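You operate a simulated robot arm through the tools that you are given. There is no shell and no other tool. Be economical: measure what you need, move in short steps, check, and stop when the job is done.

Carry out the task below with a simulated two-armed robot. There is one attempt and no reset: what you move stays moved.

JOB
Hold the blue pouch on the bed top steady with one hand and open the blue pouch flap with the other.

Only the result counts: the job must be done as asked and must still hold three seconds after the hand-in. Knocking over, shifting, dropping, spilling or breaking anything else fails it.

ROBOT AND FRAMES
Two 6-joint arms with two-finger parallel grippers on one trunk, on a base that drives. Base frame: it is fixed to the floor where the robot stands at the start and does not move with it; the origin is under the middle of the robot, x ahead of it, y to its left, z up; the surface under the hand at the start is at about z = 0.45. Lengths are in m, angles in rad, forces in N, time in s.
The left shoulder is at the start at [-0.107, 0.177, 0.71], the right one opposite. With the tool pointing down near the work surface each hand reaches from about 0.34 to 0.7 m from the robot's upright axis, wherever it stands, measured 20 degrees to its own side. Places, roughly: blue pouch flap [0.5, 0.1, 0.5]. Payload 1.57 kg a hand.
Tool frame (each hand has its own): the origin (TCP) lies between the finger pads and is the grasp point; the fingertips stand 0.03 m ahead of it; z points along the fingers, y is the line along which they close. The gripper opens to 0.08 m. The fingers are 0.017 m wide and 0.012 m thick; the gripper's body (0.04 by 0.082 m) begins 0.08 m behind the TCP.
Orientation is told as [roll, pitch, yaw] about the base's x, y, z axes, in that order, counted from this pose: with the fingers straight down and closing along the base's y, the tool's x points along the base's -x, its y along +y and its z along -z.

CONTROLS
- The arms move only by the tool servo_tool. It takes "left_motion", "right_motion" or both (then of equal length, played together; a hand with none holds still); each is a list of rows, each an object of numbers (a shift or turn left out is 0, a gripper value left out holds the last): "x", "y", "z": the shift along the tool's x, y, z in units of 100 mm (1.0 is 100 mm); "wx", "wy", "wz": the turn, a rotation vector about the tool's x, y, z in units of 120 degrees (1.0 is 120 degrees); "gripper": the finger opening in m, from 0 to 0.08. In form: [{"x": .., "y": .., "z": .., "wx": .., "wy": .., "wz": .., "gripper": ..}, ...]. A call has 1 to 20 rows; each row is the pose to reach, as a shift and turn from the pose commanded when the call began, along the tool's axes at that moment. A call with a number of a shift or a turn outside -1 to 1 is refused whole. Rows are played at 5 a second. More than 0.05 m and 0.15 rad between two rows, or a gripper value outside its range, and nothing of the call is played. A pose out of reach is approached as far as the arm can. The call stops where the force on the tool passes 40 N (or 10 N more than at its start, if that is more) or the arm is blocked; 0.2 s more then pass. Each finger travels about 0.072 m/s and halts on what it meets, pressing with about 40 N; the grip force reading is that of the motor and also rises with nothing between the fingers. The clock runs only during rows and for 0.2 s after the last one: add rows that repeat a pose to give the fingers time. The reply holds the time, the measured pose of the TCP, the force on the tool along the base axes, the opening and the grip force, in the units named above and with some noise, with the torque about the TCP (base axes, N m) and any sound that the robot's microphone picked up, and new pictures: "views" is both (left out), scene, wrist or none (wrist: the cameras of the hands that moved).
- Cameras (640 x 400 px; columns grow to the right, rows downward): "scene" is now at [0.0352, 0.0283, 1.4204]; the picture's right is [0.38, -0.93, 0.00], its down [-0.75, -0.31, -0.58] and it looks along [0.54, 0.22, -0.81] (base axes); focal length 249 px, centre (320, 200). "left" rides on the left gripper at [0.072, 0.007, -0.122] in its tool frame; the picture's right is [-0.09, 1.00, 0.00], its down [-0.84, -0.08, -0.54] and it looks along [-0.54, -0.05, 0.84] (tool axes); focal length 238 px, centre (320, 200). "right" rides on the right gripper at [0.072, -0.007, -0.122] in its tool frame; the picture's right is [0.09, 1.00, 0.00], its down [-0.84, 0.08, -0.54] and it looks along [-0.54, 0.05, 0.84] (tool axes); focal length 238 px, centre (320, 200). There is no depth. A picture from a camera that has moved, and an enlarged one, comes with that camera's place and axes in the base frame and with its lens.
- lift_body(by): slides the trunk up (or, below 0, down) by that many m; the arms and the scene camera ride with it, the base frame stays. It gives what a move gives, with no picture.
- drive_base(legs): drives the robot by 1 to 6 legs, each [ahead, left, turn to the left] in m, m and rad, along the robot's own axes; the way and the turn of a leg run together, so that a leg with both is an arc; at most 1.5 m and 3.142 rad a leg. The arms and the cameras ride along, it lands a little off, and it stops where it bumps. It gives what a move gives, and a new picture of the scene camera.
- aim_head(pan, tilt): turns the head with the scene camera to pan (to the left, within 2.496 rad either way) and tilt (down, from -0.506 to 1.204), counted from straight ahead of the robot. It gives what a move gives, and a new picture of the scene camera.
- inspect(camera, box): a new picture of the part [left, top, right, bottom] of that camera's present view, enlarged. No time passes.
- sign_off(): hands the job in; it is judged then, once.

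Go step by step. Nothing tells you exact positions but the pictures and the camera data: compare them with the known pose of the tool, close in by small moves and look again before you grip or let go. The budget is 120 turns and 260 pictures, counting those below and the enlarged ones. Unless the task says otherwise, let go and move clear before handing in, and close with one line.

The tools are called after "Request:" as name(argument=value, ...) on one line, values as JSON. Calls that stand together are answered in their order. servo_tool: Moves the arms, as the interface text tells. Its arguments: {"type":"object","properties":{"left_motion":{"type":"array"},"right_motion":{"type":"array"},"views":{"type":"string","enum":["both","scene","wrist","none"]}},"required":[]} The other tools are called the same way: lift_body (by) slides the trunk up or down; drive_base (legs) drives the base; aim_head (pan, tilt) turns the head that bears the scene camera; inspect (camera, box) takes an enlarged picture of a part of a camera's view; sign_off () hands the job in.

At the start:

```text
time_s: 0.0
left_eef_pos: [0.3621, 0.2866, 0.8297]
left_ee_rot: [0.001, -0.001, 0.002]
left_wrist_force: [-0.1, 0.0, -0.5]
left_moment: [0.02, -0.01, 0.01]
left_finger_gap: 0.0801
left_grasp_force: 0.0
right_eef_pos: [0.3964, -0.1184, 0.8265]
right_ee_rot: [-0.001, 0.001, -0.001]
right_wrist_force: [-0.1, -0.9, -0.3]
right_moment: [0.0, -0.02, 0.01]
right_finger_gap: 0.08
right_grasp_force: 0.1
trunk travel left (down, up): [-0.15, 0.178]
robot x, y, heading: [-0.0039, -0.0011, -0.004]
head pan, tilt: [0.386, 0.948]
```

scene: 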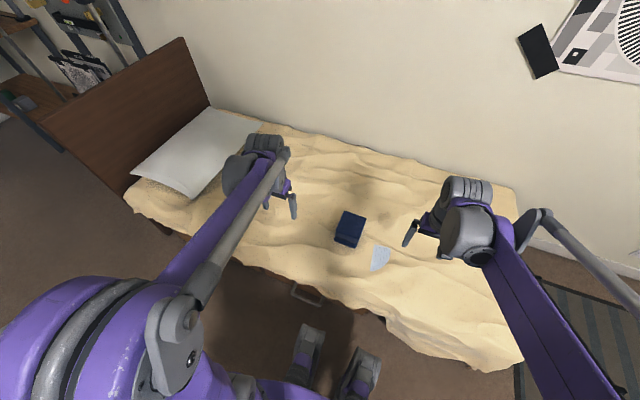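
right: 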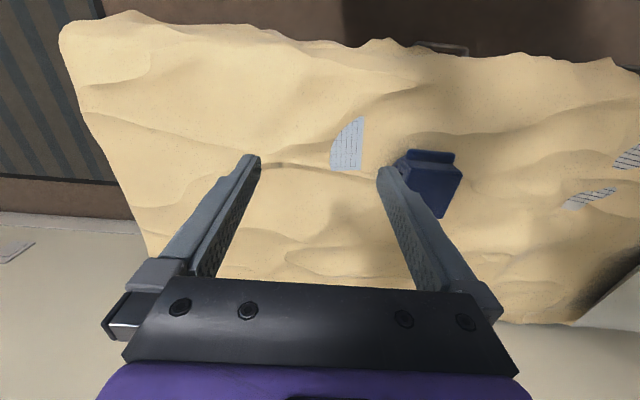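
left: 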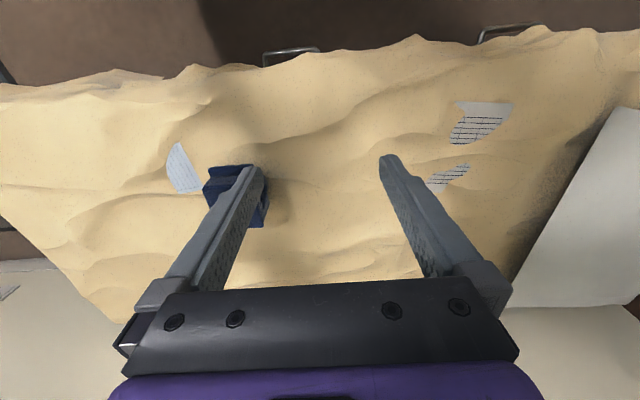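

I see a dark blue pouch on the bed near [0.5, 0.1]. I'll take enlarged looks at it to understand its shape and flap.

Request:
inspect(camera="scene", box=[310, 195, 400, 265])

Request:
inspect(camera="right", box=[370, 130, 490, 230])

Request:
inspect(camera="left", box=[180, 140, 300, 240])

```text
5.71 times, centred on (355, 230) of scene
camera zoom: at [0.0352, 0.0283, 1.4204], right [0.38, -0.93, 0.0], down [-0.75, -0.31, -0.58], along [0.54, 0.22, -0.81], focal length 1424 px, centre (120, 29)
```

zoom: 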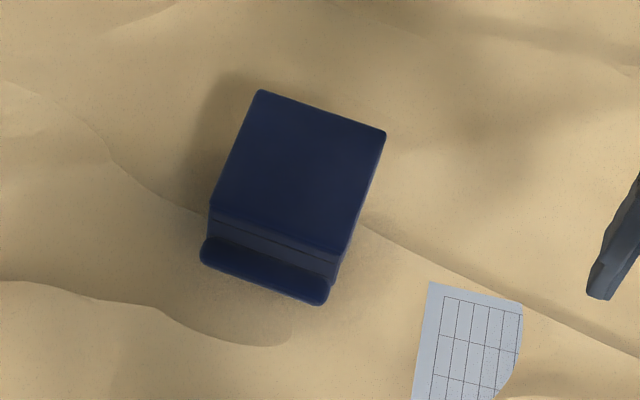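

```text
4.00 times, centred on (430, 180) of right
camera zoom: at [0.325, -0.1255, 0.9481], right [-0.09, 1.0, 0.0], down [0.84, 0.08, 0.54], along [0.54, 0.05, -0.84], focal length 953 px, centre (-120, 280)
```

zoom: 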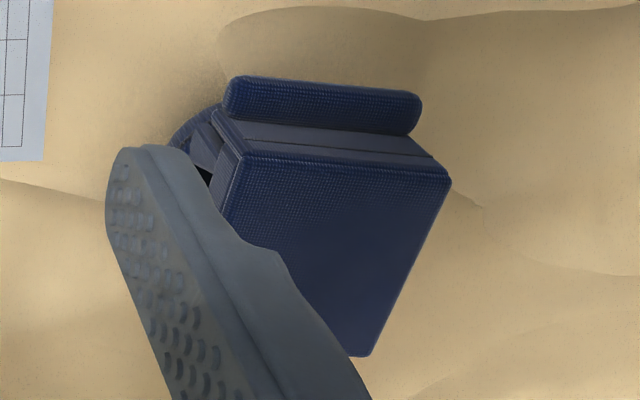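

```text
4.00 times, centred on (240, 190) of left
camera zoom: at [0.2888, 0.2934, 0.9509], right [0.09, 1.0, 0.0], down [0.84, -0.08, 0.54], along [0.54, -0.05, -0.84], focal length 953 px, centre (640, 240)
```

zoom: 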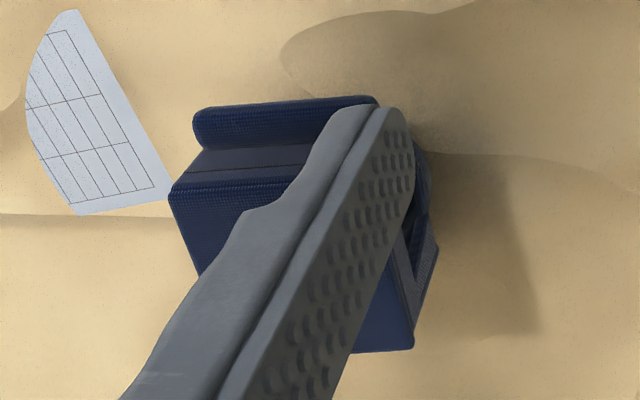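

The pouch is a box of about 0.1 m with its top at z≈0.565, and a rounded lip on its near face at x≈0.475, z≈0.53. I'll tilt the left hand to use its camera for a low view of the front and left side.

Request:
servo_tool(left_motion=[{"z": 0.2, "wy": -0.065}, {"z": 0.4, "wy": -0.13}, {"z": 0.6, "wy": -0.195}, {"z": 0.8, "wy": -0.26}, {"z": 1.0, "wy": -0.325}, {"z": 1.0, "wy": -0.38, "y": 0.1}, {"z": 1.0, "wy": -0.38, "y": 0.1}], views="wrist")

```text
time_s: 1.6
left_eef_pos: [0.3623, 0.2966, 0.7276]
left_ee_rot: [0.0, -0.798, 0.002]
left_wrist_force: [-0.5, 0.7, -0.3]
left_moment: [0.0, 0.01, -0.01]
left_finger_gap: 0.0801
left_grasp_force: 0.0
right_eef_pos: [0.397, -0.1189, 0.8249]
right_ee_rot: [0.002, 0.0, 0.001]
right_wrist_force: [0.0, 0.1, 0.3]
right_moment: [0.0, 0.0, 0.0]
right_finger_gap: 0.08
right_grasp_force: 0.1
trunk travel left (down, up): [-0.15, 0.178]
robot x, y, heading: [0.0001, -0.0005, -0.006]
head pan, tilt: [0.386, 0.948]
camera left: at [0.2227, 0.3024, 0.7613], right [0.06, 1.0, 0.07], down [0.2, -0.08, 0.98], along [0.98, -0.05, -0.2], focal length 238 px, centre (320, 200)
```

left: 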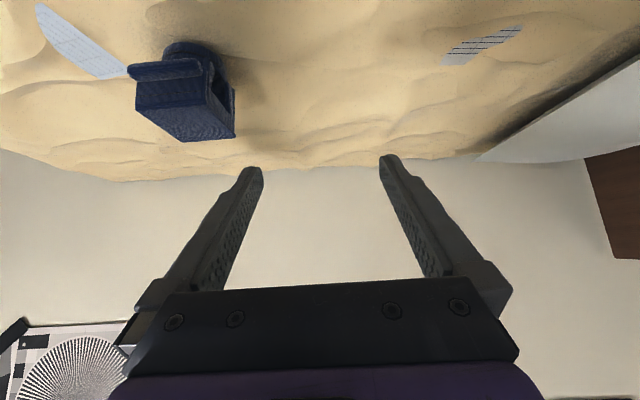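

Request:
inspect(camera="left", box=[110, 20, 260, 150])

```text
3.08 times, centred on (185, 85) of left
camera zoom: at [0.2227, 0.3024, 0.7613], right [0.06, 1.0, 0.07], down [0.2, -0.08, 0.98], along [0.98, -0.05, -0.2], focal length 733 px, centre (735, 554)
```

zoom: 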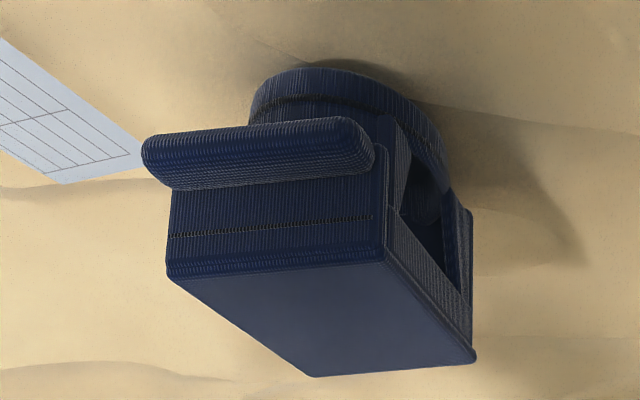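

Upside down in this view, the pouch is a round body under a flap cover. The cover has a front apron ending in a rounded lip, triangular side gussets and, probably, a hinge at the back. I'll bring the left camera round to the left side.

Request:
servo_tool(left_motion=[{"x": -0.01, "z": 0.08, "wx": 0.045, "wz": 0.0436}, {"x": -0.02, "z": 0.16, "wx": 0.09, "wz": 0.0872}, {"x": -0.03, "z": 0.24, "wx": 0.135, "wz": 0.131}, {"x": -0.04, "z": 0.32, "wx": 0.18, "wz": 0.175}, {"x": -0.05, "z": 0.4, "wx": 0.225, "wz": 0.218}, {"x": -0.06, "z": 0.48, "wx": 0.27, "wz": 0.262}, {"x": -0.07, "z": 0.56, "wx": 0.315, "wz": 0.305}, {"x": -0.08, "z": 0.64, "wx": 0.36, "wz": 0.349}, {"x": -0.09, "z": 0.72, "wx": 0.405, "wz": 0.393}, {"x": -0.1, "z": 0.8, "wx": 0.45, "wz": 0.436}, {"x": -0.1, "z": 0.85, "wx": 0.495, "wz": 0.48}, {"x": -0.1, "z": 0.9, "wx": 0.538, "wz": 0.523}, {"x": -0.1, "z": 0.9, "wx": 0.538, "wz": 0.523}])

```text
time_s: 4.4
left_eef_pos: [0.4338, 0.2963, 0.6724]
left_ee_rot: [-0.004, -0.8, -1.57]
left_wrist_force: [1.0, -0.3, -0.1]
left_moment: [-0.03, 0.0, -0.01]
left_finger_gap: 0.0802
left_grasp_force: 0.1
right_eef_pos: [0.3968, -0.1189, 0.8259]
right_ee_rot: [0.001, 0.002, 0.0]
right_wrist_force: [-0.3, -0.4, -0.3]
right_moment: [0.02, 0.0, -0.03]
right_finger_gap: 0.0799
right_grasp_force: 0.0
trunk travel left (down, up): [-0.15, 0.178]
robot x, y, heading: [-0.0024, 0.0039, -0.003]
head pan, tilt: [0.386, 0.948]
camera scene: at [0.0349, 0.0282, 1.4204], right [0.38, -0.93, 0.0], down [-0.75, -0.31, -0.58], along [0.54, 0.22, -0.81], focal length 249 px, centre (320, 200)
camera left: at [0.4394, 0.4331, 0.7061], right [1.0, -0.07, 0.06], down [-0.07, -0.19, 0.98], along [-0.05, -0.98, -0.2], focal length 238 px, centre (320, 200)
```

scene: 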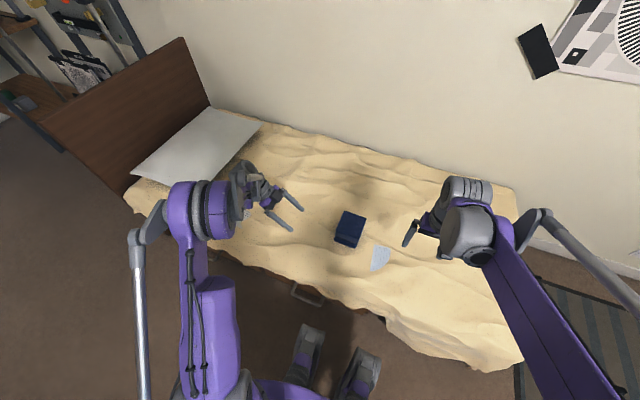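
left: 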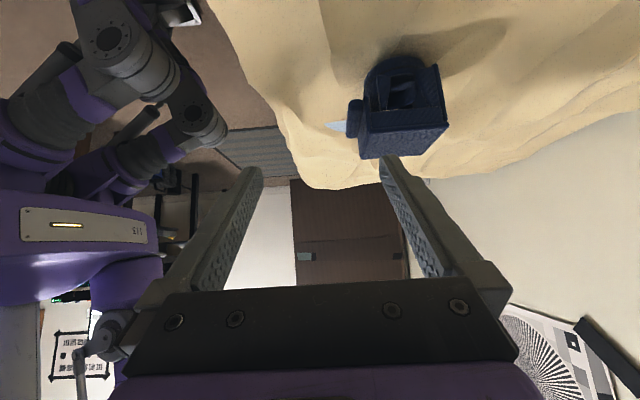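

Request:
inspect(camera="left", box=[310, 40, 470, 170])

```text
3.08 times, centred on (390, 105) of left
camera zoom: at [0.4394, 0.4331, 0.7061], right [1.0, -0.07, 0.06], down [-0.07, -0.19, 0.98], along [-0.05, -0.98, -0.2], focal length 733 px, centre (105, 492)
```

zoom: 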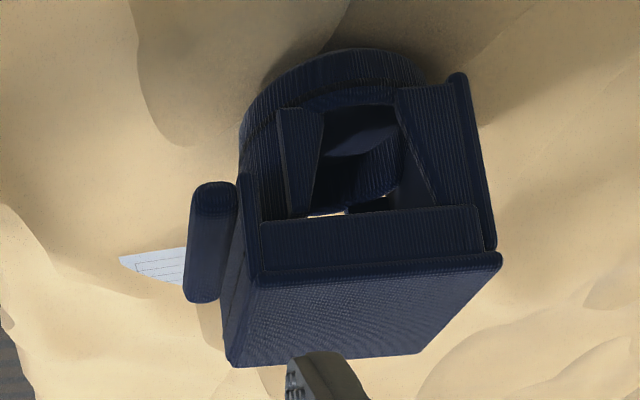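

The sides are open with triangular gussets, and the flap mechanism isn't clear yet. I'll lower and bring the left camera closer to see the side profile.

Request:
servo_tool(left_motion=[{"x": 0.13, "y": 0.22, "z": 0.33}, {"x": 0.26, "y": 0.44, "z": 0.66}, {"x": 0.4, "y": 0.66, "z": 1.0}, {"x": 0.4, "y": 0.66, "z": 1.0}], views="none")

Request:
inspect(camera="left", box=[220, 20, 420, 160])

```text
time_s: 5.4
left_eef_pos: [0.4987, 0.2534, 0.5743]
left_ee_rot: [-0.004, -0.799, -1.568]
left_wrist_force: [-0.1, 0.1, -0.8]
left_moment: [0.02, 0.02, -0.04]
left_finger_gap: 0.0799
left_grasp_force: 0.1
right_eef_pos: [0.3968, -0.1183, 0.8265]
right_ee_rot: [-0.001, -0.001, 0.0]
right_wrist_force: [0.4, -0.6, 0.3]
right_moment: [0.01, -0.02, 0.0]
right_finger_gap: 0.08
right_grasp_force: 0.0
trunk travel left (down, up): [-0.15, 0.178]
robot x, y, heading: [-0.0017, 0.0015, -0.003]
head pan, tilt: [0.386, 0.948]
```

```text
2.86 times, centred on (320, 90) of left
camera zoom: at [0.5039, 0.3903, 0.6074], right [1.0, -0.06, 0.06], down [-0.07, -0.19, 0.98], along [-0.05, -0.98, -0.2], focal length 681 px, centre (320, 514)
```

zoom: 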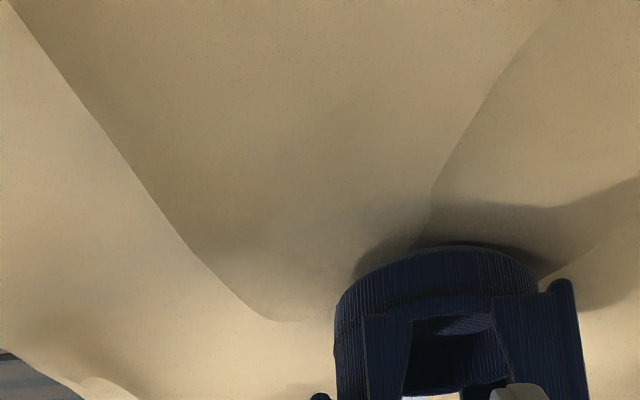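

Request:
inspect(camera="left", box=[280, 90, 440, 230])

```text
2.86 times, centred on (360, 160) of left
camera zoom: at [0.5039, 0.3903, 0.6074], right [1.0, -0.06, 0.06], down [-0.07, -0.19, 0.98], along [-0.05, -0.98, -0.2], focal length 681 px, centre (206, 314)
```

zoom: 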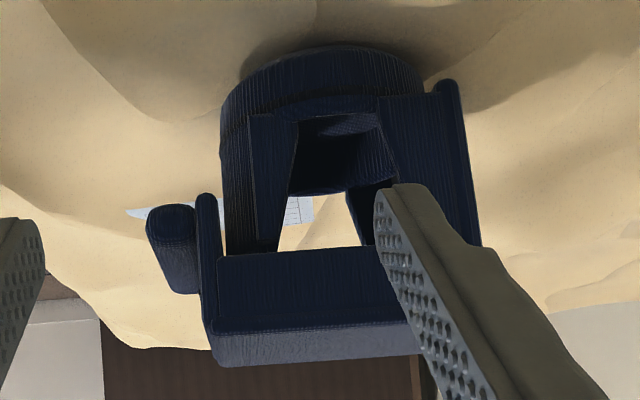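

The structure is clearer: a round base about 93 mm across, side gussets with a window between them, and a top flap with an apron and lip at the front. I'll shift +x to see the window unobstructed.

Request:
servo_tool(left_motion=[{"y": 0.2}, {"y": 0.4}, {"y": 0.45}], views="none")

Request:
inspect(camera="left", box=[250, 100, 390, 220])

```text
time_s: 6.2
left_eef_pos: [0.5446, 0.2523, 0.5745]
left_ee_rot: [-0.006, -0.799, -1.567]
left_wrist_force: [0.3, -0.8, 0.8]
left_moment: [-0.03, 0.02, 0.0]
left_finger_gap: 0.08
left_grasp_force: 0.0
right_eef_pos: [0.3959, -0.1183, 0.8274]
right_ee_rot: [-0.002, -0.001, 0.0]
right_wrist_force: [-0.1, 0.0, -0.3]
right_moment: [-0.01, -0.03, 0.0]
right_finger_gap: 0.0799
right_grasp_force: 0.0
trunk travel left (down, up): [-0.15, 0.178]
robot x, y, heading: [0.0008, -0.002, 0.002]
head pan, tilt: [0.386, 0.948]
```

```text
3.33 times, centred on (320, 160) of left
camera zoom: at [0.5499, 0.3896, 0.6073], right [1.0, -0.06, 0.06], down [-0.07, -0.19, 0.98], along [-0.05, -0.98, -0.2], focal length 794 px, centre (320, 333)
```

zoom: 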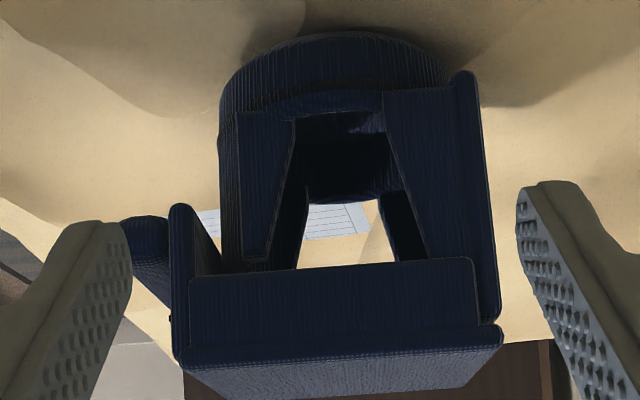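

The body has a back plate and back gusset (x≈0.565–0.595) that I can pinch with the left hand. One finger goes in the side window and one behind the plate, while the flap (top, skirts, apron and lip) hinges at the top back. I'll move the left hand to pre-grasp.

Request:
servo_tool(left_motion=[{"y": 0.12, "x": -0.1, "z": 0.1, "gripper": 0.066}, {"y": 0.25, "x": -0.2, "z": 0.2, "gripper": 0.053}, {"y": 0.37, "x": -0.29, "z": 0.3, "gripper": 0.053}, {"y": 0.37, "x": -0.29, "z": 0.3, "gripper": 0.053}], views="none")

Request:
inspect(camera="left", box=[200, 80, 440, 250])

Request:
inspect(camera="scene", box=[280, 170, 420, 270])

```text
time_s: 7.2
left_eef_pos: [0.5816, 0.2114, 0.5732]
left_ee_rot: [-0.005, -0.801, -1.569]
left_wrist_force: [0.1, -0.1, -1.4]
left_moment: [0.03, 0.01, -0.02]
left_finger_gap: 0.0529
left_grasp_force: 0.1
right_eef_pos: [0.397, -0.1177, 0.8271]
right_ee_rot: [0.001, 0.0, 0.002]
right_wrist_force: [-0.1, 1.0, -0.2]
right_moment: [-0.01, -0.02, 0.0]
right_finger_gap: 0.0797
right_grasp_force: 0.0
trunk travel left (down, up): [-0.15, 0.178]
robot x, y, heading: [0.0033, 0.0017, 0.0]
head pan, tilt: [0.386, 0.948]
```

```text
2.35 times, centred on (320, 165) of left
camera zoom: at [0.5869, 0.3483, 0.6072], right [1.0, -0.06, 0.06], down [-0.07, -0.19, 0.98], along [-0.05, -0.98, -0.2], focal length 561 px, centre (320, 282)
```

zoom: 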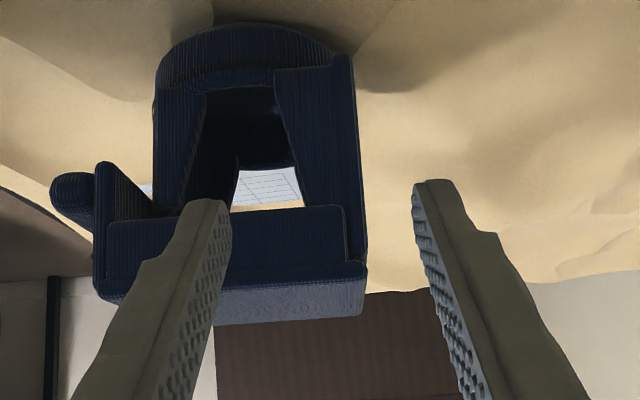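

```text
4.00 times, centred on (350, 220) of scene
camera zoom: at [0.035, 0.0283, 1.4204], right [0.38, -0.93, 0.0], down [-0.75, -0.31, -0.58], along [0.54, 0.22, -0.81], focal length 997 px, centre (200, 120)
```

zoom: 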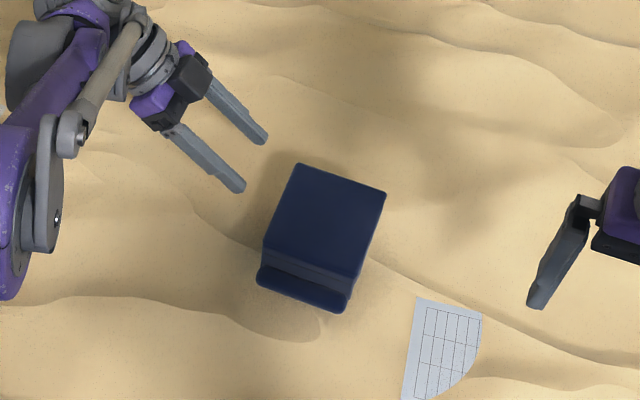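

The geometry is consistent. I'll advance along the fingers in two parts.

Request:
servo_tool(left_motion=[{"z": 0.15}, {"z": 0.3}, {"z": 0.45}, {"z": 0.5}], views="none")

Request:
inspect(camera="left", box=[200, 60, 440, 230])

```text
time_s: 8.2
left_eef_pos: [0.5801, 0.1759, 0.5382]
left_ee_rot: [-0.006, -0.798, -1.569]
left_wrist_force: [-0.1, 0.8, -0.5]
left_moment: [-0.04, -0.04, -0.02]
left_finger_gap: 0.0531
left_grasp_force: 0.0
right_eef_pos: [0.3959, -0.1203, 0.8262]
right_ee_rot: [0.0, -0.001, 0.002]
right_wrist_force: [0.5, 0.5, -0.4]
right_moment: [0.0, -0.03, 0.04]
right_finger_gap: 0.0801
right_grasp_force: 0.0
trunk travel left (down, up): [-0.15, 0.178]
robot x, y, heading: [-0.0011, -0.0004, 0.0]
head pan, tilt: [0.386, 0.948]
```

```text
2.35 times, centred on (320, 145) of left
camera zoom: at [0.5865, 0.3135, 0.5725], right [1.0, -0.06, 0.06], down [-0.07, -0.19, 0.98], along [-0.05, -0.98, -0.2], focal length 561 px, centre (320, 329)
```

zoom: 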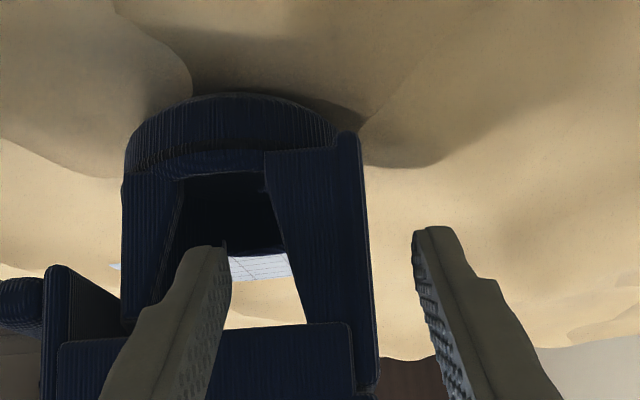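

Request:
servo_tool(left_motion=[{"y": 0.03, "z": 0.1}, {"y": 0.03, "z": 0.2}, {"y": 0.03, "z": 0.3}, {"y": 0.03, "z": 0.36}], views="none")

Request:
inspect(camera="left", box=[200, 60, 440, 230])

Request:
inspect(camera="scene", box=[280, 170, 420, 270])

```text
time_s: 9.2
left_eef_pos: [0.5843, 0.1502, 0.5142]
left_ee_rot: [-0.005, -0.799, -1.568]
left_wrist_force: [0.4, 0.5, 0.1]
left_moment: [0.01, 0.0, -0.04]
left_finger_gap: 0.053
left_grasp_force: 0.0
right_eef_pos: [0.3965, -0.1189, 0.8268]
right_ee_rot: [-0.001, 0.0, 0.002]
right_wrist_force: [-0.2, 0.4, -0.2]
right_moment: [0.0, -0.02, 0.01]
right_finger_gap: 0.0798
right_grasp_force: 0.0
trunk travel left (down, up): [-0.15, 0.178]
robot x, y, heading: [0.0018, -0.0011, -0.003]
head pan, tilt: [0.386, 0.948]
```

```text
2.35 times, centred on (320, 145) of left
camera zoom: at [0.5891, 0.2875, 0.5478], right [1.0, -0.06, 0.06], down [-0.07, -0.19, 0.98], along [-0.05, -0.98, -0.2], focal length 561 px, centre (320, 329)
```

zoom: 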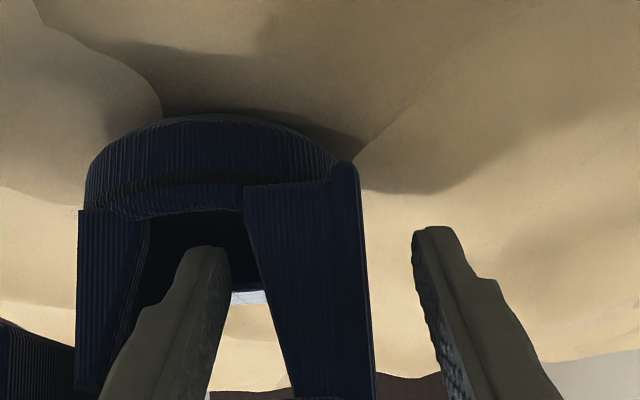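

```text
4.00 times, centred on (350, 220) of scene
camera zoom: at [0.0352, 0.0282, 1.4204], right [0.38, -0.93, 0.0], down [-0.75, -0.31, -0.58], along [0.54, 0.22, -0.81], focal length 997 px, centre (200, 120)
```

zoom: 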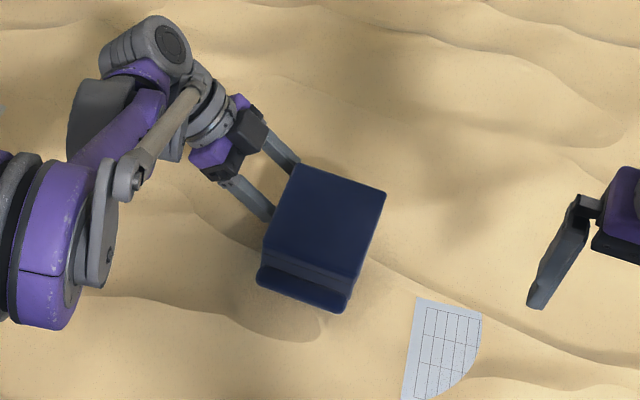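

Request:
servo_tool(left_motion=[{"y": -0.025, "z": 0.08}, {"y": -0.025, "z": 0.08, "gripper": 0.045}, {"y": -0.025, "z": 0.08, "gripper": 0.04}], views="none")

Request:
inspect(camera="left", box=[200, 60, 440, 230])

```text
time_s: 10.0
left_eef_pos: [0.5817, 0.1446, 0.5091]
left_ee_rot: [-0.004, -0.798, -1.566]
left_wrist_force: [0.2, 0.4, 0.4]
left_moment: [0.01, 0.0, 0.0]
left_finger_gap: 0.04
left_grasp_force: 0.0
right_eef_pos: [0.397, -0.1191, 0.8263]
right_ee_rot: [0.0, 0.001, 0.0]
right_wrist_force: [0.6, -0.8, -0.5]
right_moment: [0.01, -0.02, 0.0]
right_finger_gap: 0.0801
right_grasp_force: 0.0
trunk travel left (down, up): [-0.15, 0.178]
robot x, y, heading: [0.0011, -0.0022, 0.003]
head pan, tilt: [0.386, 0.948]
```

```text
2.35 times, centred on (320, 145) of left
camera zoom: at [0.587, 0.2819, 0.5422], right [1.0, -0.06, 0.06], down [-0.07, -0.19, 0.98], along [-0.05, -0.98, -0.2], focal length 561 px, centre (320, 329)
```

zoom: 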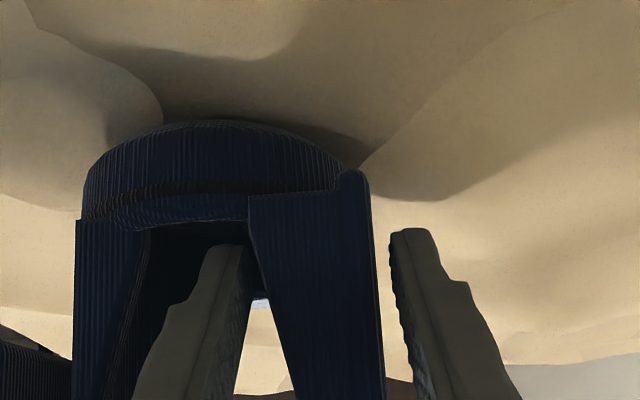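

Centred on the back gusset and plate; closing.

Request:
servo_tool(left_motion=[{"gripper": 0.034}, {"gripper": 0.03}, {"gripper": 0.026}, {"gripper": 0.022}, {"gripper": 0.022}], views="scene")

Request:
inspect(camera="left", box=[200, 60, 440, 230])

```text
time_s: 11.2
left_eef_pos: [0.582, 0.1461, 0.509]
left_ee_rot: [-0.005, -0.799, -1.567]
left_wrist_force: [1.1, -0.2, 0.8]
left_moment: [0.0, 0.0, 0.01]
left_finger_gap: 0.0237
left_grasp_force: 1.7
right_eef_pos: [0.3957, -0.1184, 0.8258]
right_ee_rot: [-0.001, -0.001, 0.0]
right_wrist_force: [-0.1, -0.2, 0.3]
right_moment: [0.01, -0.03, 0.0]
right_finger_gap: 0.0799
right_grasp_force: 0.0
trunk travel left (down, up): [-0.15, 0.178]
robot x, y, heading: [0.001, 0.0028, -0.002]
head pan, tilt: [0.386, 0.948]
camera scene: at [0.0352, 0.0282, 1.4204], right [0.38, -0.93, 0.0], down [-0.75, -0.31, -0.58], along [0.54, 0.22, -0.81], focal length 249 px, centre (320, 200)
```

scene: 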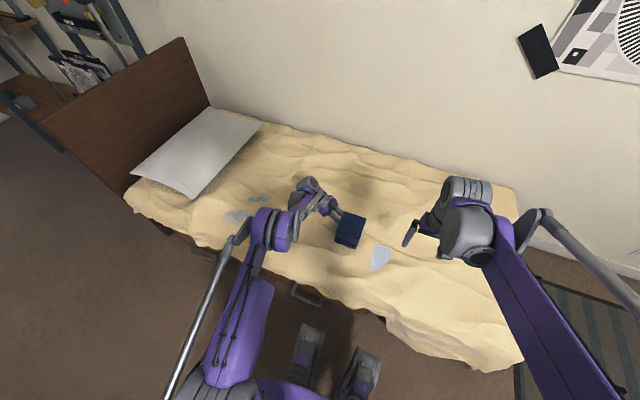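

```text
2.35 times, centred on (320, 145) of left
camera zoom: at [0.587, 0.282, 0.5423], right [1.0, -0.06, 0.06], down [-0.07, -0.19, 0.98], along [-0.05, -0.98, -0.2], focal length 561 px, centre (320, 329)
```

zoom: 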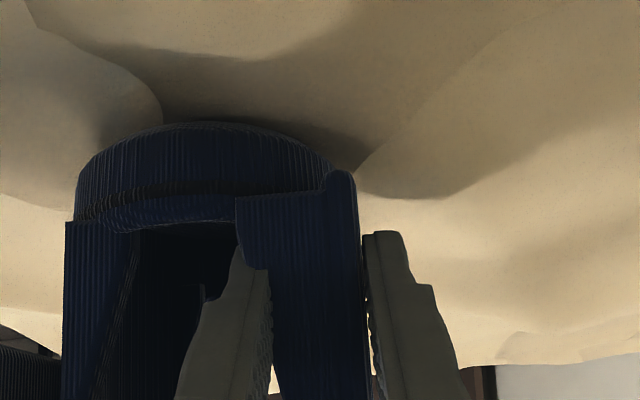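

The left hand grips the body (gap 23.7 mm). I'll tighten it a little and pitch the right hand forward to horizontal for the lip.

Request:
servo_tool(left_motion=[{"gripper": 0.02}, {"gripper": 0.018}, {"gripper": 0.018}, {"gripper": 0.018}, {"gripper": 0.018}, {"gripper": 0.018}, {"gripper": 0.018}, {"gripper": 0.018}, {"gripper": 0.018}, {"gripper": 0.018}, {"gripper": 0.018}, {"gripper": 0.018}], right_motion=[{"wy": -0.068, "z": 0.05}, {"wy": -0.136, "z": 0.1}, {"wy": -0.204, "z": 0.15}, {"wy": -0.272, "z": 0.2}, {"wy": -0.34, "z": 0.25}, {"wy": -0.408, "z": 0.3}, {"wy": -0.476, "z": 0.35}, {"wy": -0.544, "z": 0.4}, {"wy": -0.612, "z": 0.45}, {"wy": -0.68, "z": 0.5}, {"wy": -0.75, "z": 0.5}, {"wy": -0.75, "z": 0.5}], views="scene")

```text
time_s: 13.8
left_eef_pos: [0.5819, 0.1439, 0.5089]
left_ee_rot: [-0.004, -0.798, -1.567]
left_wrist_force: [0.6, -0.2, 2.0]
left_moment: [-0.03, 0.01, 0.05]
left_finger_gap: 0.0218
left_grasp_force: 2.0
right_eef_pos: [0.4251, -0.1122, 0.8266]
right_ee_rot: [0.515, -1.567, -0.516]
right_wrist_force: [0.8, 0.7, -0.1]
right_moment: [0.0, -0.02, 0.04]
right_finger_gap: 0.0801
right_grasp_force: 0.0
right hand out of reach, approached as far as the arm can: row 10, 11, 12
trunk travel left (down, up): [-0.15, 0.178]
robot x, y, heading: [-0.0003, 0.0004, 0.004]
head pan, tilt: [0.386, 0.948]
camera scene: at [0.035, 0.0281, 1.4204], right [0.38, -0.93, 0.0], down [-0.75, -0.31, -0.58], along [0.54, 0.22, -0.81], focal length 249 px, centre (320, 200)
```

scene: 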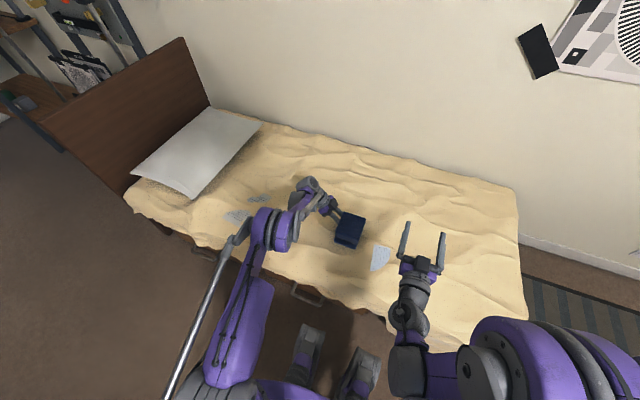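

The right tool is now nearly horizontal. Next I roll it so the fingers close vertically, moving left and down toward the front of the pouch.

Request:
servo_tool(right_motion=[{"wz": -0.068, "x": 0.08, "y": 0.08, "z": 0.03}, {"wz": -0.136, "x": 0.16, "y": 0.16, "z": 0.05}, {"wz": -0.204, "x": 0.24, "y": 0.24, "z": 0.08}, {"wz": -0.272, "x": 0.32, "y": 0.32, "z": 0.1}, {"wz": -0.34, "x": 0.4, "y": 0.4, "z": 0.12}, {"wz": -0.408, "x": 0.5, "y": 0.5, "z": 0.15}, {"wz": -0.476, "x": 0.6, "y": 0.6, "z": 0.15}, {"wz": -0.544, "x": 0.7, "y": 0.7, "z": 0.15}, {"wz": -0.612, "x": 0.8, "y": 0.8, "z": 0.15}, {"wz": -0.68, "x": 0.9, "y": 0.9, "z": 0.15}, {"wz": -0.75, "x": 1.0, "y": 1.0, "z": 0.15}, {"wz": -0.75, "x": 1.0, "y": 1.0, "z": 0.15}])

```text
time_s: 16.4
left_eef_pos: [0.5818, 0.1439, 0.5098]
left_ee_rot: [-0.005, -0.799, -1.567]
left_wrist_force: [1.7, -0.2, 0.7]
left_moment: [-0.01, 0.04, 0.03]
left_finger_gap: 0.0213
left_grasp_force: 2.2
right_eef_pos: [0.4776, -0.0002, 0.7578]
right_ee_rot: [-1.569, 0.002, 1.57]
right_wrist_force: [0.2, 0.9, -0.7]
right_moment: [0.01, 0.01, 0.01]
right_finger_gap: 0.0799
right_grasp_force: 0.0
right hand out of reach, approached as far as the arm can: row 1, 2, 3, 4, 5, 6, 7, 8, 9, 10, 11, 12
trunk travel left (down, up): [-0.15, 0.178]
robot x, y, heading: [-0.0007, -0.0022, -0.0]
head pan, tilt: [0.386, 0.948]
camera scene: at [0.0351, 0.0281, 1.4204], right [0.38, -0.93, 0.0], down [-0.75, -0.31, -0.58], along [0.54, 0.22, -0.81], focal length 249 px, centre (320, 200)
camera right: at [0.3558, -0.0719, 0.7646], right [0.0, -0.09, -1.0], down [-0.54, 0.84, -0.08], along [0.84, 0.54, -0.05], focal length 238 px, centre (320, 200)
```

scene: 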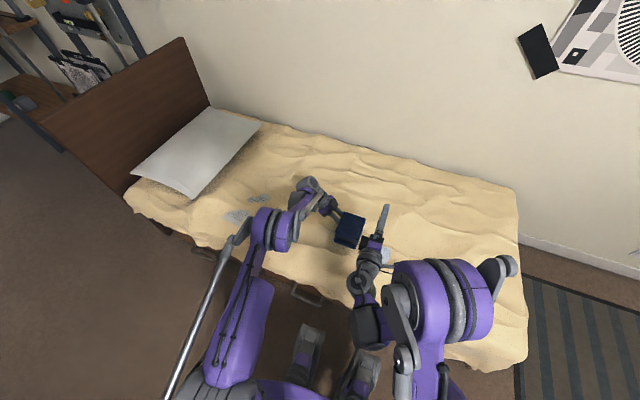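
right: 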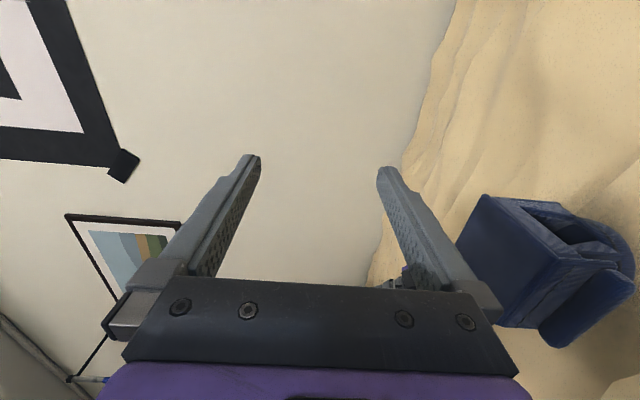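

A straight-ahead horizontal tool is too close for the arm. I'll instead come from the right with the fingers pointing +y along the lip, closing vertically, so the arc is just a rotation about the fingers. First half of the reorientation follows.

Request:
servo_tool(right_motion=[{"wx": -0.048, "wz": 0.048, "x": 0.06, "z": 0.03}, {"wx": -0.096, "wz": 0.096, "x": 0.12, "z": 0.06}, {"wx": -0.144, "wz": 0.144, "x": 0.18, "z": 0.09}, {"wx": -0.192, "wz": 0.192, "x": 0.24, "z": 0.12}, {"wx": -0.24, "wz": 0.24, "x": 0.3, "z": 0.15}, {"wx": -0.288, "wz": 0.288, "x": 0.36, "z": 0.18}, {"wx": -0.336, "wz": 0.336, "x": 0.42, "z": 0.21}, {"wx": -0.384, "wz": 0.384, "x": 0.48, "z": 0.24}, {"wx": -0.432, "wz": 0.432, "x": 0.54, "z": 0.27}, {"wx": -0.48, "wz": 0.48, "x": 0.6, "z": 0.3}, {"wx": -0.53, "wz": 0.53, "x": 0.6, "z": 0.3}, {"wx": -0.53, "wz": 0.53, "x": 0.6, "z": 0.3}], views="scene")

```text
time_s: 19.0
left_eef_pos: [0.5815, 0.146, 0.508]
left_ee_rot: [-0.005, -0.799, -1.567]
left_wrist_force: [-0.3, -0.1, 1.5]
left_moment: [-0.04, 0.0, 0.04]
left_finger_gap: 0.0216
left_grasp_force: 2.2
right_eef_pos: [0.5068, -0.0597, 0.7588]
right_ee_rot: [0.0, -0.785, 0.787]
right_wrist_force: [0.3, 0.2, 0.4]
right_moment: [0.0, -0.01, -0.02]
right_finger_gap: 0.0799
right_grasp_force: 0.1
trunk travel left (down, up): [-0.15, 0.178]
robot x, y, heading: [0.0001, 0.0005, -0.004]
head pan, tilt: [0.386, 0.948]
camera scene: at [0.035, 0.0282, 1.4204], right [0.38, -0.93, 0.0], down [-0.75, -0.31, -0.58], along [0.54, 0.22, -0.81], focal length 249 px, centre (320, 200)
```

scene: 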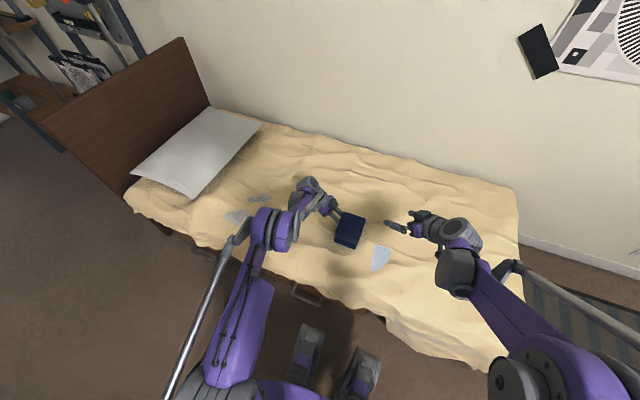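

Request:
servo_tool(right_motion=[{"wx": -0.048, "wz": 0.048, "x": 0.1, "y": 0.03, "z": 0.04}, {"wx": -0.096, "wz": 0.096, "x": 0.2, "y": 0.06, "z": 0.08}, {"wx": -0.144, "wz": 0.144, "x": 0.3, "y": 0.09, "z": 0.12}, {"wx": -0.192, "wz": 0.192, "x": 0.4, "y": 0.12, "z": 0.16}, {"wx": -0.24, "wz": 0.24, "x": 0.5, "y": 0.14, "z": 0.2}, {"wx": -0.288, "wz": 0.288, "x": 0.6, "y": 0.17, "z": 0.25}, {"wx": -0.336, "wz": 0.336, "x": 0.7, "y": 0.19, "z": 0.3}, {"wx": -0.384, "wz": 0.384, "x": 0.8, "y": 0.21, "z": 0.34}, {"wx": -0.432, "wz": 0.432, "x": 0.9, "y": 0.23, "z": 0.38}, {"wx": -0.48, "wz": 0.48, "x": 0.99, "y": 0.26, "z": 0.42}, {"wx": -0.53, "wz": 0.53, "x": 0.99, "y": 0.26, "z": 0.42}, {"wx": -0.53, "wz": 0.53, "x": 0.99, "y": 0.26, "z": 0.42}])

```text
time_s: 21.6
left_eef_pos: [0.5822, 0.1453, 0.5086]
left_ee_rot: [-0.007, -0.8, -1.566]
left_wrist_force: [0.3, -0.8, 1.8]
left_moment: [-0.04, 0.0, 0.03]
left_finger_gap: 0.0211
left_grasp_force: 1.7
right_eef_pos: [0.4607, -0.0698, 0.6587]
right_ee_rot: [1.571, 0.001, 0.0]
right_wrist_force: [0.7, -0.9, 0.4]
right_moment: [-0.01, -0.01, 0.0]
right_finger_gap: 0.0798
right_grasp_force: 0.1
trunk travel left (down, up): [-0.15, 0.178]
robot x, y, heading: [-0.0006, -0.0007, 0.002]
head pan, tilt: [0.386, 0.948]
camera scene: at [0.035, 0.0282, 1.4204], right [0.38, -0.93, 0.0], down [-0.75, -0.31, -0.58], along [0.54, 0.22, -0.81], focal length 249 px, centre (320, 200)
camera right: at [0.389, -0.1918, 0.6521], right [-0.09, 0.0, 1.0], down [0.84, -0.54, 0.08], along [0.54, 0.84, 0.05], focal length 238 px, centre (320, 200)
```

scene: 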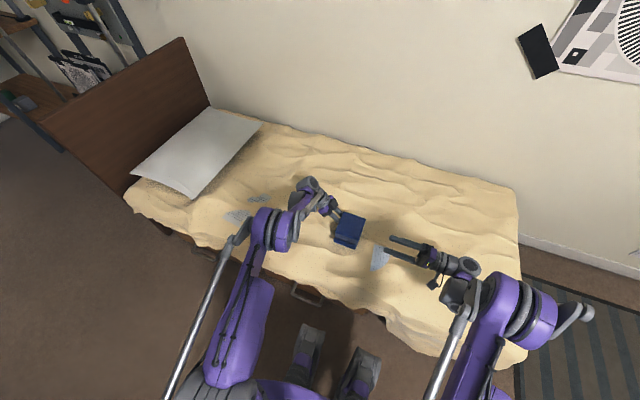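
right: 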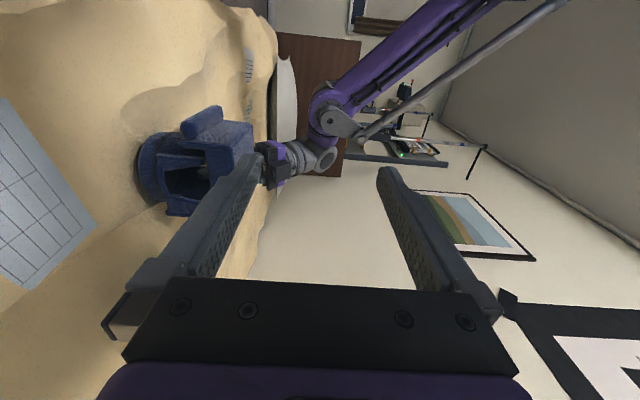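

The right hand is now oriented well, with the lip visible in its camera. I'll lower it toward lip height.

Request:
servo_tool(right_motion=[{"y": -0.2, "x": 0.0}, {"y": -0.4}, {"y": -0.6}, {"y": -0.8}, {"y": -1.0}, {"y": -1.0}], views="none")

Request:
inspect(camera="right", box=[180, 60, 400, 220])

Request:
inspect(camera="scene", box=[300, 180, 460, 290])

```text
time_s: 23.0
left_eef_pos: [0.5818, 0.1454, 0.5085]
left_ee_rot: [-0.005, -0.8, -1.568]
left_wrist_force: [0.3, 0.3, 1.1]
left_moment: [-0.05, -0.03, 0.03]
left_finger_gap: 0.0205
left_grasp_force: 1.7
right_eef_pos: [0.4609, -0.0699, 0.556]
right_ee_rot: [1.57, 0.0, 0.0]
right_wrist_force: [0.1, -0.2, -0.2]
right_moment: [-0.02, 0.02, 0.0]
right_finger_gap: 0.0799
right_grasp_force: 0.0
trunk travel left (down, up): [-0.15, 0.178]
robot x, y, heading: [0.0022, -0.0009, 0.0]
head pan, tilt: [0.386, 0.948]
```

```text
2.50 times, centred on (290, 140) of right
camera zoom: at [0.3888, -0.1924, 0.5498], right [-0.09, 0.0, 1.0], down [0.84, -0.54, 0.08], along [0.54, 0.84, 0.05], focal length 596 px, centre (395, 350)
```

zoom: 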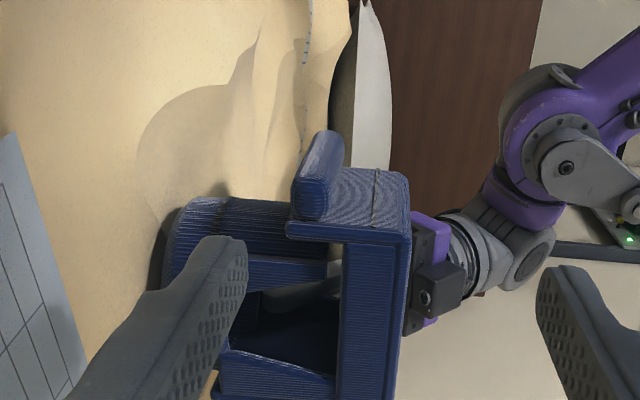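

```text
3.64 times, centred on (380, 235) of scene
camera zoom: at [0.0351, 0.0282, 1.4204], right [0.38, -0.93, 0.0], down [-0.75, -0.31, -0.58], along [0.54, 0.22, -0.81], focal length 906 px, centre (102, 73)
```

zoom: 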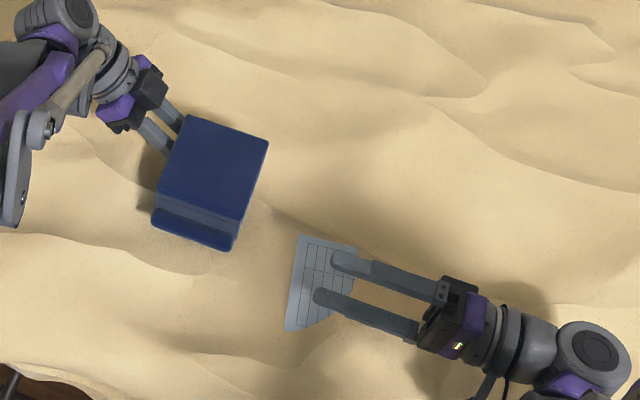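

The lip is centred at about (x 0.473, z 0.521), with the apron face at x≈0.484. I'll align, set the opening to 45 mm and advance to just beside the lip end.

Request:
servo_tool(right_motion=[{"x": -0.04, "y": -0.18, "gripper": 0.066}, {"x": -0.08, "y": -0.35, "gripper": 0.052}, {"x": -0.08, "y": -0.35, "z": 0.2, "gripper": 0.045}, {"x": -0.08, "y": -0.35, "z": 0.4}, {"x": -0.08, "y": -0.35, "z": 0.6}, {"x": -0.08, "y": -0.35, "z": 0.8}, {"x": -0.08, "y": -0.35, "z": 0.8}], views="none")

Request:
inspect(camera="right", box=[200, 60, 440, 230])

Request:
inspect(camera="scene", box=[300, 180, 460, 290])

```text
time_s: 24.6
left_eef_pos: [0.5814, 0.1453, 0.5096]
left_ee_rot: [-0.004, -0.799, -1.568]
left_wrist_force: [0.1, -0.7, 1.2]
left_moment: [-0.01, -0.03, 0.03]
left_finger_gap: 0.0202
left_grasp_force: 1.4
right_eef_pos: [0.4693, 0.011, 0.5235]
right_ee_rot: [1.569, -0.002, 0.001]
right_wrist_force: [1.0, -0.2, 0.1]
right_moment: [0.04, 0.02, 0.0]
right_finger_gap: 0.0449
right_grasp_force: 0.1
trunk travel left (down, up): [-0.15, 0.178]
robot x, y, heading: [0.0006, 0.0006, 0.001]
head pan, tilt: [0.386, 0.948]
```

```text
2.35 times, centred on (320, 145) of right
camera zoom: at [0.3968, -0.1105, 0.5162], right [-0.09, 0.0, 1.0], down [0.84, -0.54, 0.08], along [0.54, 0.84, 0.05], focal length 561 px, centre (320, 329)
```

zoom: 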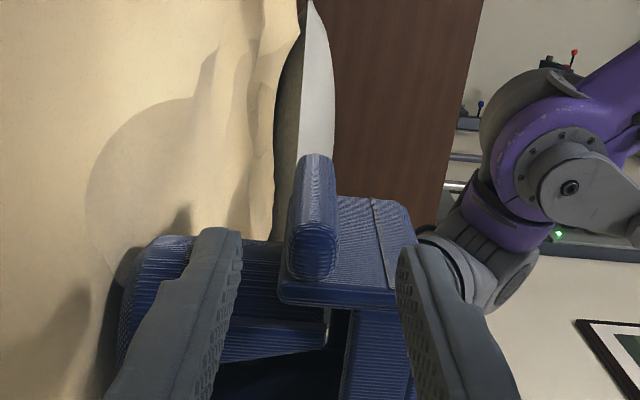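

```text
3.64 times, centred on (380, 235) of scene
camera zoom: at [0.0351, 0.0281, 1.4204], right [0.38, -0.93, 0.0], down [-0.75, -0.31, -0.58], along [0.54, 0.22, -0.81], focal length 906 px, centre (102, 73)
```

zoom: 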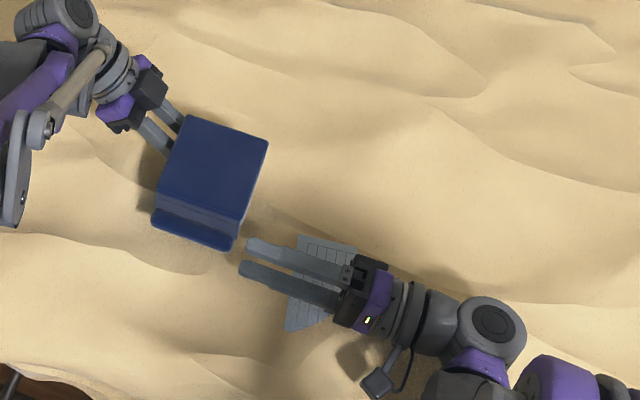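

Lip sits between the fingers. Advancing along the lip.

Request:
servo_tool(right_motion=[{"x": -0.01, "z": 0.15, "y": -0.02}, {"x": -0.01, "z": 0.3, "y": -0.02}, {"x": -0.01, "z": 0.45, "y": -0.02}, {"x": -0.01, "z": 0.6, "y": -0.02}, {"x": -0.01, "z": 0.72, "y": -0.02}], views="none")

Request:
inspect(camera="right", box=[200, 60, 440, 230])

Request:
inspect(camera="scene", box=[300, 180, 460, 290])

```text
time_s: 25.8
left_eef_pos: [0.5813, 0.1437, 0.5086]
left_ee_rot: [-0.004, -0.798, -1.568]
left_wrist_force: [0.7, -0.1, 0.5]
left_moment: [0.0, 0.02, 0.04]
left_finger_gap: 0.0201
left_grasp_force: 1.1
right_eef_pos: [0.4697, 0.0816, 0.5211]
right_ee_rot: [1.568, -0.001, 0.0]
right_wrist_force: [0.4, -0.4, 0.3]
right_moment: [-0.01, -0.06, 0.04]
right_finger_gap: 0.045
right_grasp_force: 0.0
trunk travel left (down, up): [-0.15, 0.178]
robot x, y, heading: [0.0036, -0.0001, -0.002]
head pan, tilt: [0.386, 0.948]
```

```text
2.35 times, centred on (320, 145) of right
camera zoom: at [0.3975, -0.0402, 0.5146], right [-0.09, 0.0, 1.0], down [0.84, -0.54, 0.08], along [0.54, 0.84, 0.05], focal length 561 px, centre (320, 329)
```

zoom: 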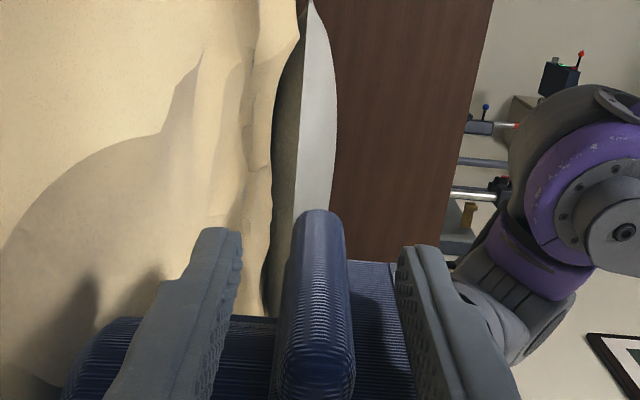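

```text
3.64 times, centred on (380, 235) of scene
camera zoom: at [0.0351, 0.0283, 1.4204], right [0.38, -0.93, 0.0], down [-0.75, -0.31, -0.58], along [0.54, 0.22, -0.81], focal length 906 px, centre (102, 73)
```

zoom: 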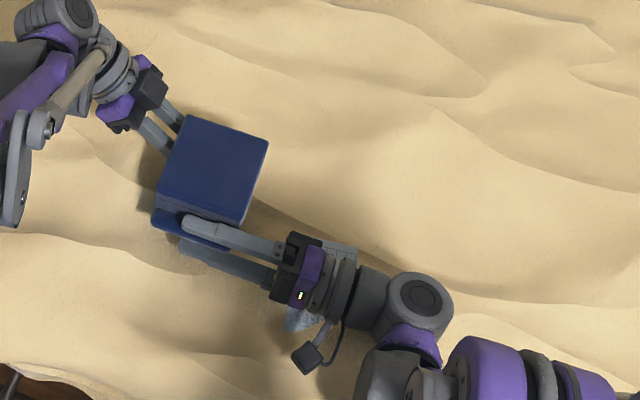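

The fingers straddle the lip. I'll close to a light cage, tighten the left grip, then check.

Request:
servo_tool(left_motion=[{"gripper": 0.015}, {"gripper": 0.012}, {"gripper": 0.012}, {"gripper": 0.012}], right_motion=[{"gripper": 0.035}, {"gripper": 0.026}, {"gripper": 0.022}, {"gripper": 0.022}], views="none")

Request:
inspect(camera="right", box=[200, 60, 440, 230])

Request:
inspect(camera="left", box=[200, 60, 440, 230])

```text
time_s: 26.8
left_eef_pos: [0.5809, 0.1442, 0.5083]
left_ee_rot: [-0.005, -0.8, -1.566]
left_wrist_force: [1.3, -0.1, 1.4]
left_moment: [-0.05, 0.04, 0.06]
left_finger_gap: 0.0192
left_grasp_force: 3.9
right_eef_pos: [0.4685, 0.0815, 0.5214]
right_ee_rot: [1.568, -0.002, 0.001]
right_wrist_force: [-0.7, 0.0, 1.1]
right_moment: [0.0, 0.01, 0.0]
right_finger_gap: 0.022
right_grasp_force: 0.1
trunk travel left (down, up): [-0.15, 0.178]
robot x, y, heading: [0.0007, 0.001, -0.001]
head pan, tilt: [0.386, 0.948]
```

```text
2.35 times, centred on (320, 145) of right
camera zoom: at [0.3975, -0.0404, 0.5145], right [-0.09, 0.0, 1.0], down [0.84, -0.54, 0.08], along [0.54, 0.84, 0.05], focal length 561 px, centre (320, 329)
```

zoom: 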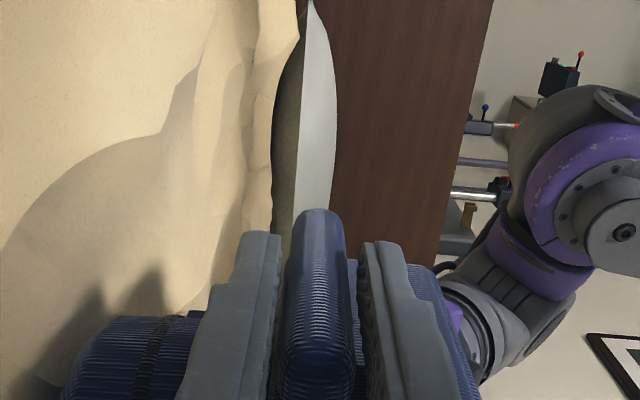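

```text
2.35 times, centred on (320, 145) of left
camera zoom: at [0.587, 0.2819, 0.5424], right [1.0, -0.06, 0.06], down [-0.07, -0.19, 0.98], along [-0.05, -0.98, -0.2], focal length 561 px, centre (320, 329)
```

zoom: 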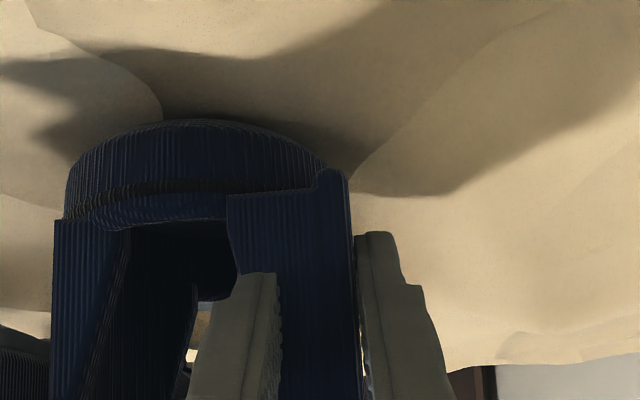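

The left front finger seems not to bear on the gusset: the gap keeps shrinking while only the back finger pushes. I'll close further while shifting the hand +x, so the front finger comes up to the plate without dragging the pouch.

Request:
servo_tool(left_motion=[{"y": 0.02, "gripper": 0.015}, {"y": 0.04, "gripper": 0.011}, {"y": 0.055, "gripper": 0.008}, {"y": 0.055, "gripper": 0.006}, {"y": 0.055, "gripper": 0.006}], views="none")

Request:
inspect(camera="left", box=[200, 60, 440, 230])

```text
time_s: 28.0
left_eef_pos: [0.585, 0.1437, 0.5092]
left_ee_rot: [-0.005, -0.798, -1.567]
left_wrist_force: [-2.1, 1.0, 4.9]
left_moment: [0.05, 0.5, 0.0]
left_finger_gap: 0.0172
left_grasp_force: 32.5
right_eef_pos: [0.4678, 0.0823, 0.5211]
right_ee_rot: [1.57, -0.002, 0.003]
right_wrist_force: [1.0, 0.0, 0.6]
right_moment: [-0.01, 0.02, 0.01]
right_finger_gap: 0.0221
right_grasp_force: 0.1
trunk travel left (down, up): [-0.15, 0.178]
robot x, y, heading: [0.0019, -0.0009, -0.002]
head pan, tilt: [0.386, 0.948]
```

```text
2.35 times, centred on (320, 145) of left
camera zoom: at [0.5917, 0.2812, 0.5426], right [1.0, -0.06, 0.06], down [-0.07, -0.19, 0.98], along [-0.05, -0.98, -0.2], focal length 561 px, centre (320, 329)
```

zoom: 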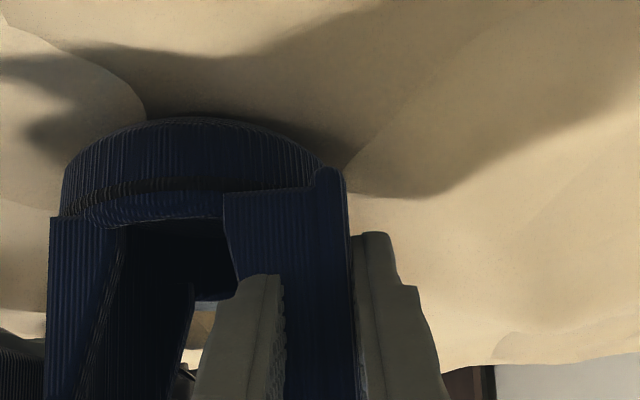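

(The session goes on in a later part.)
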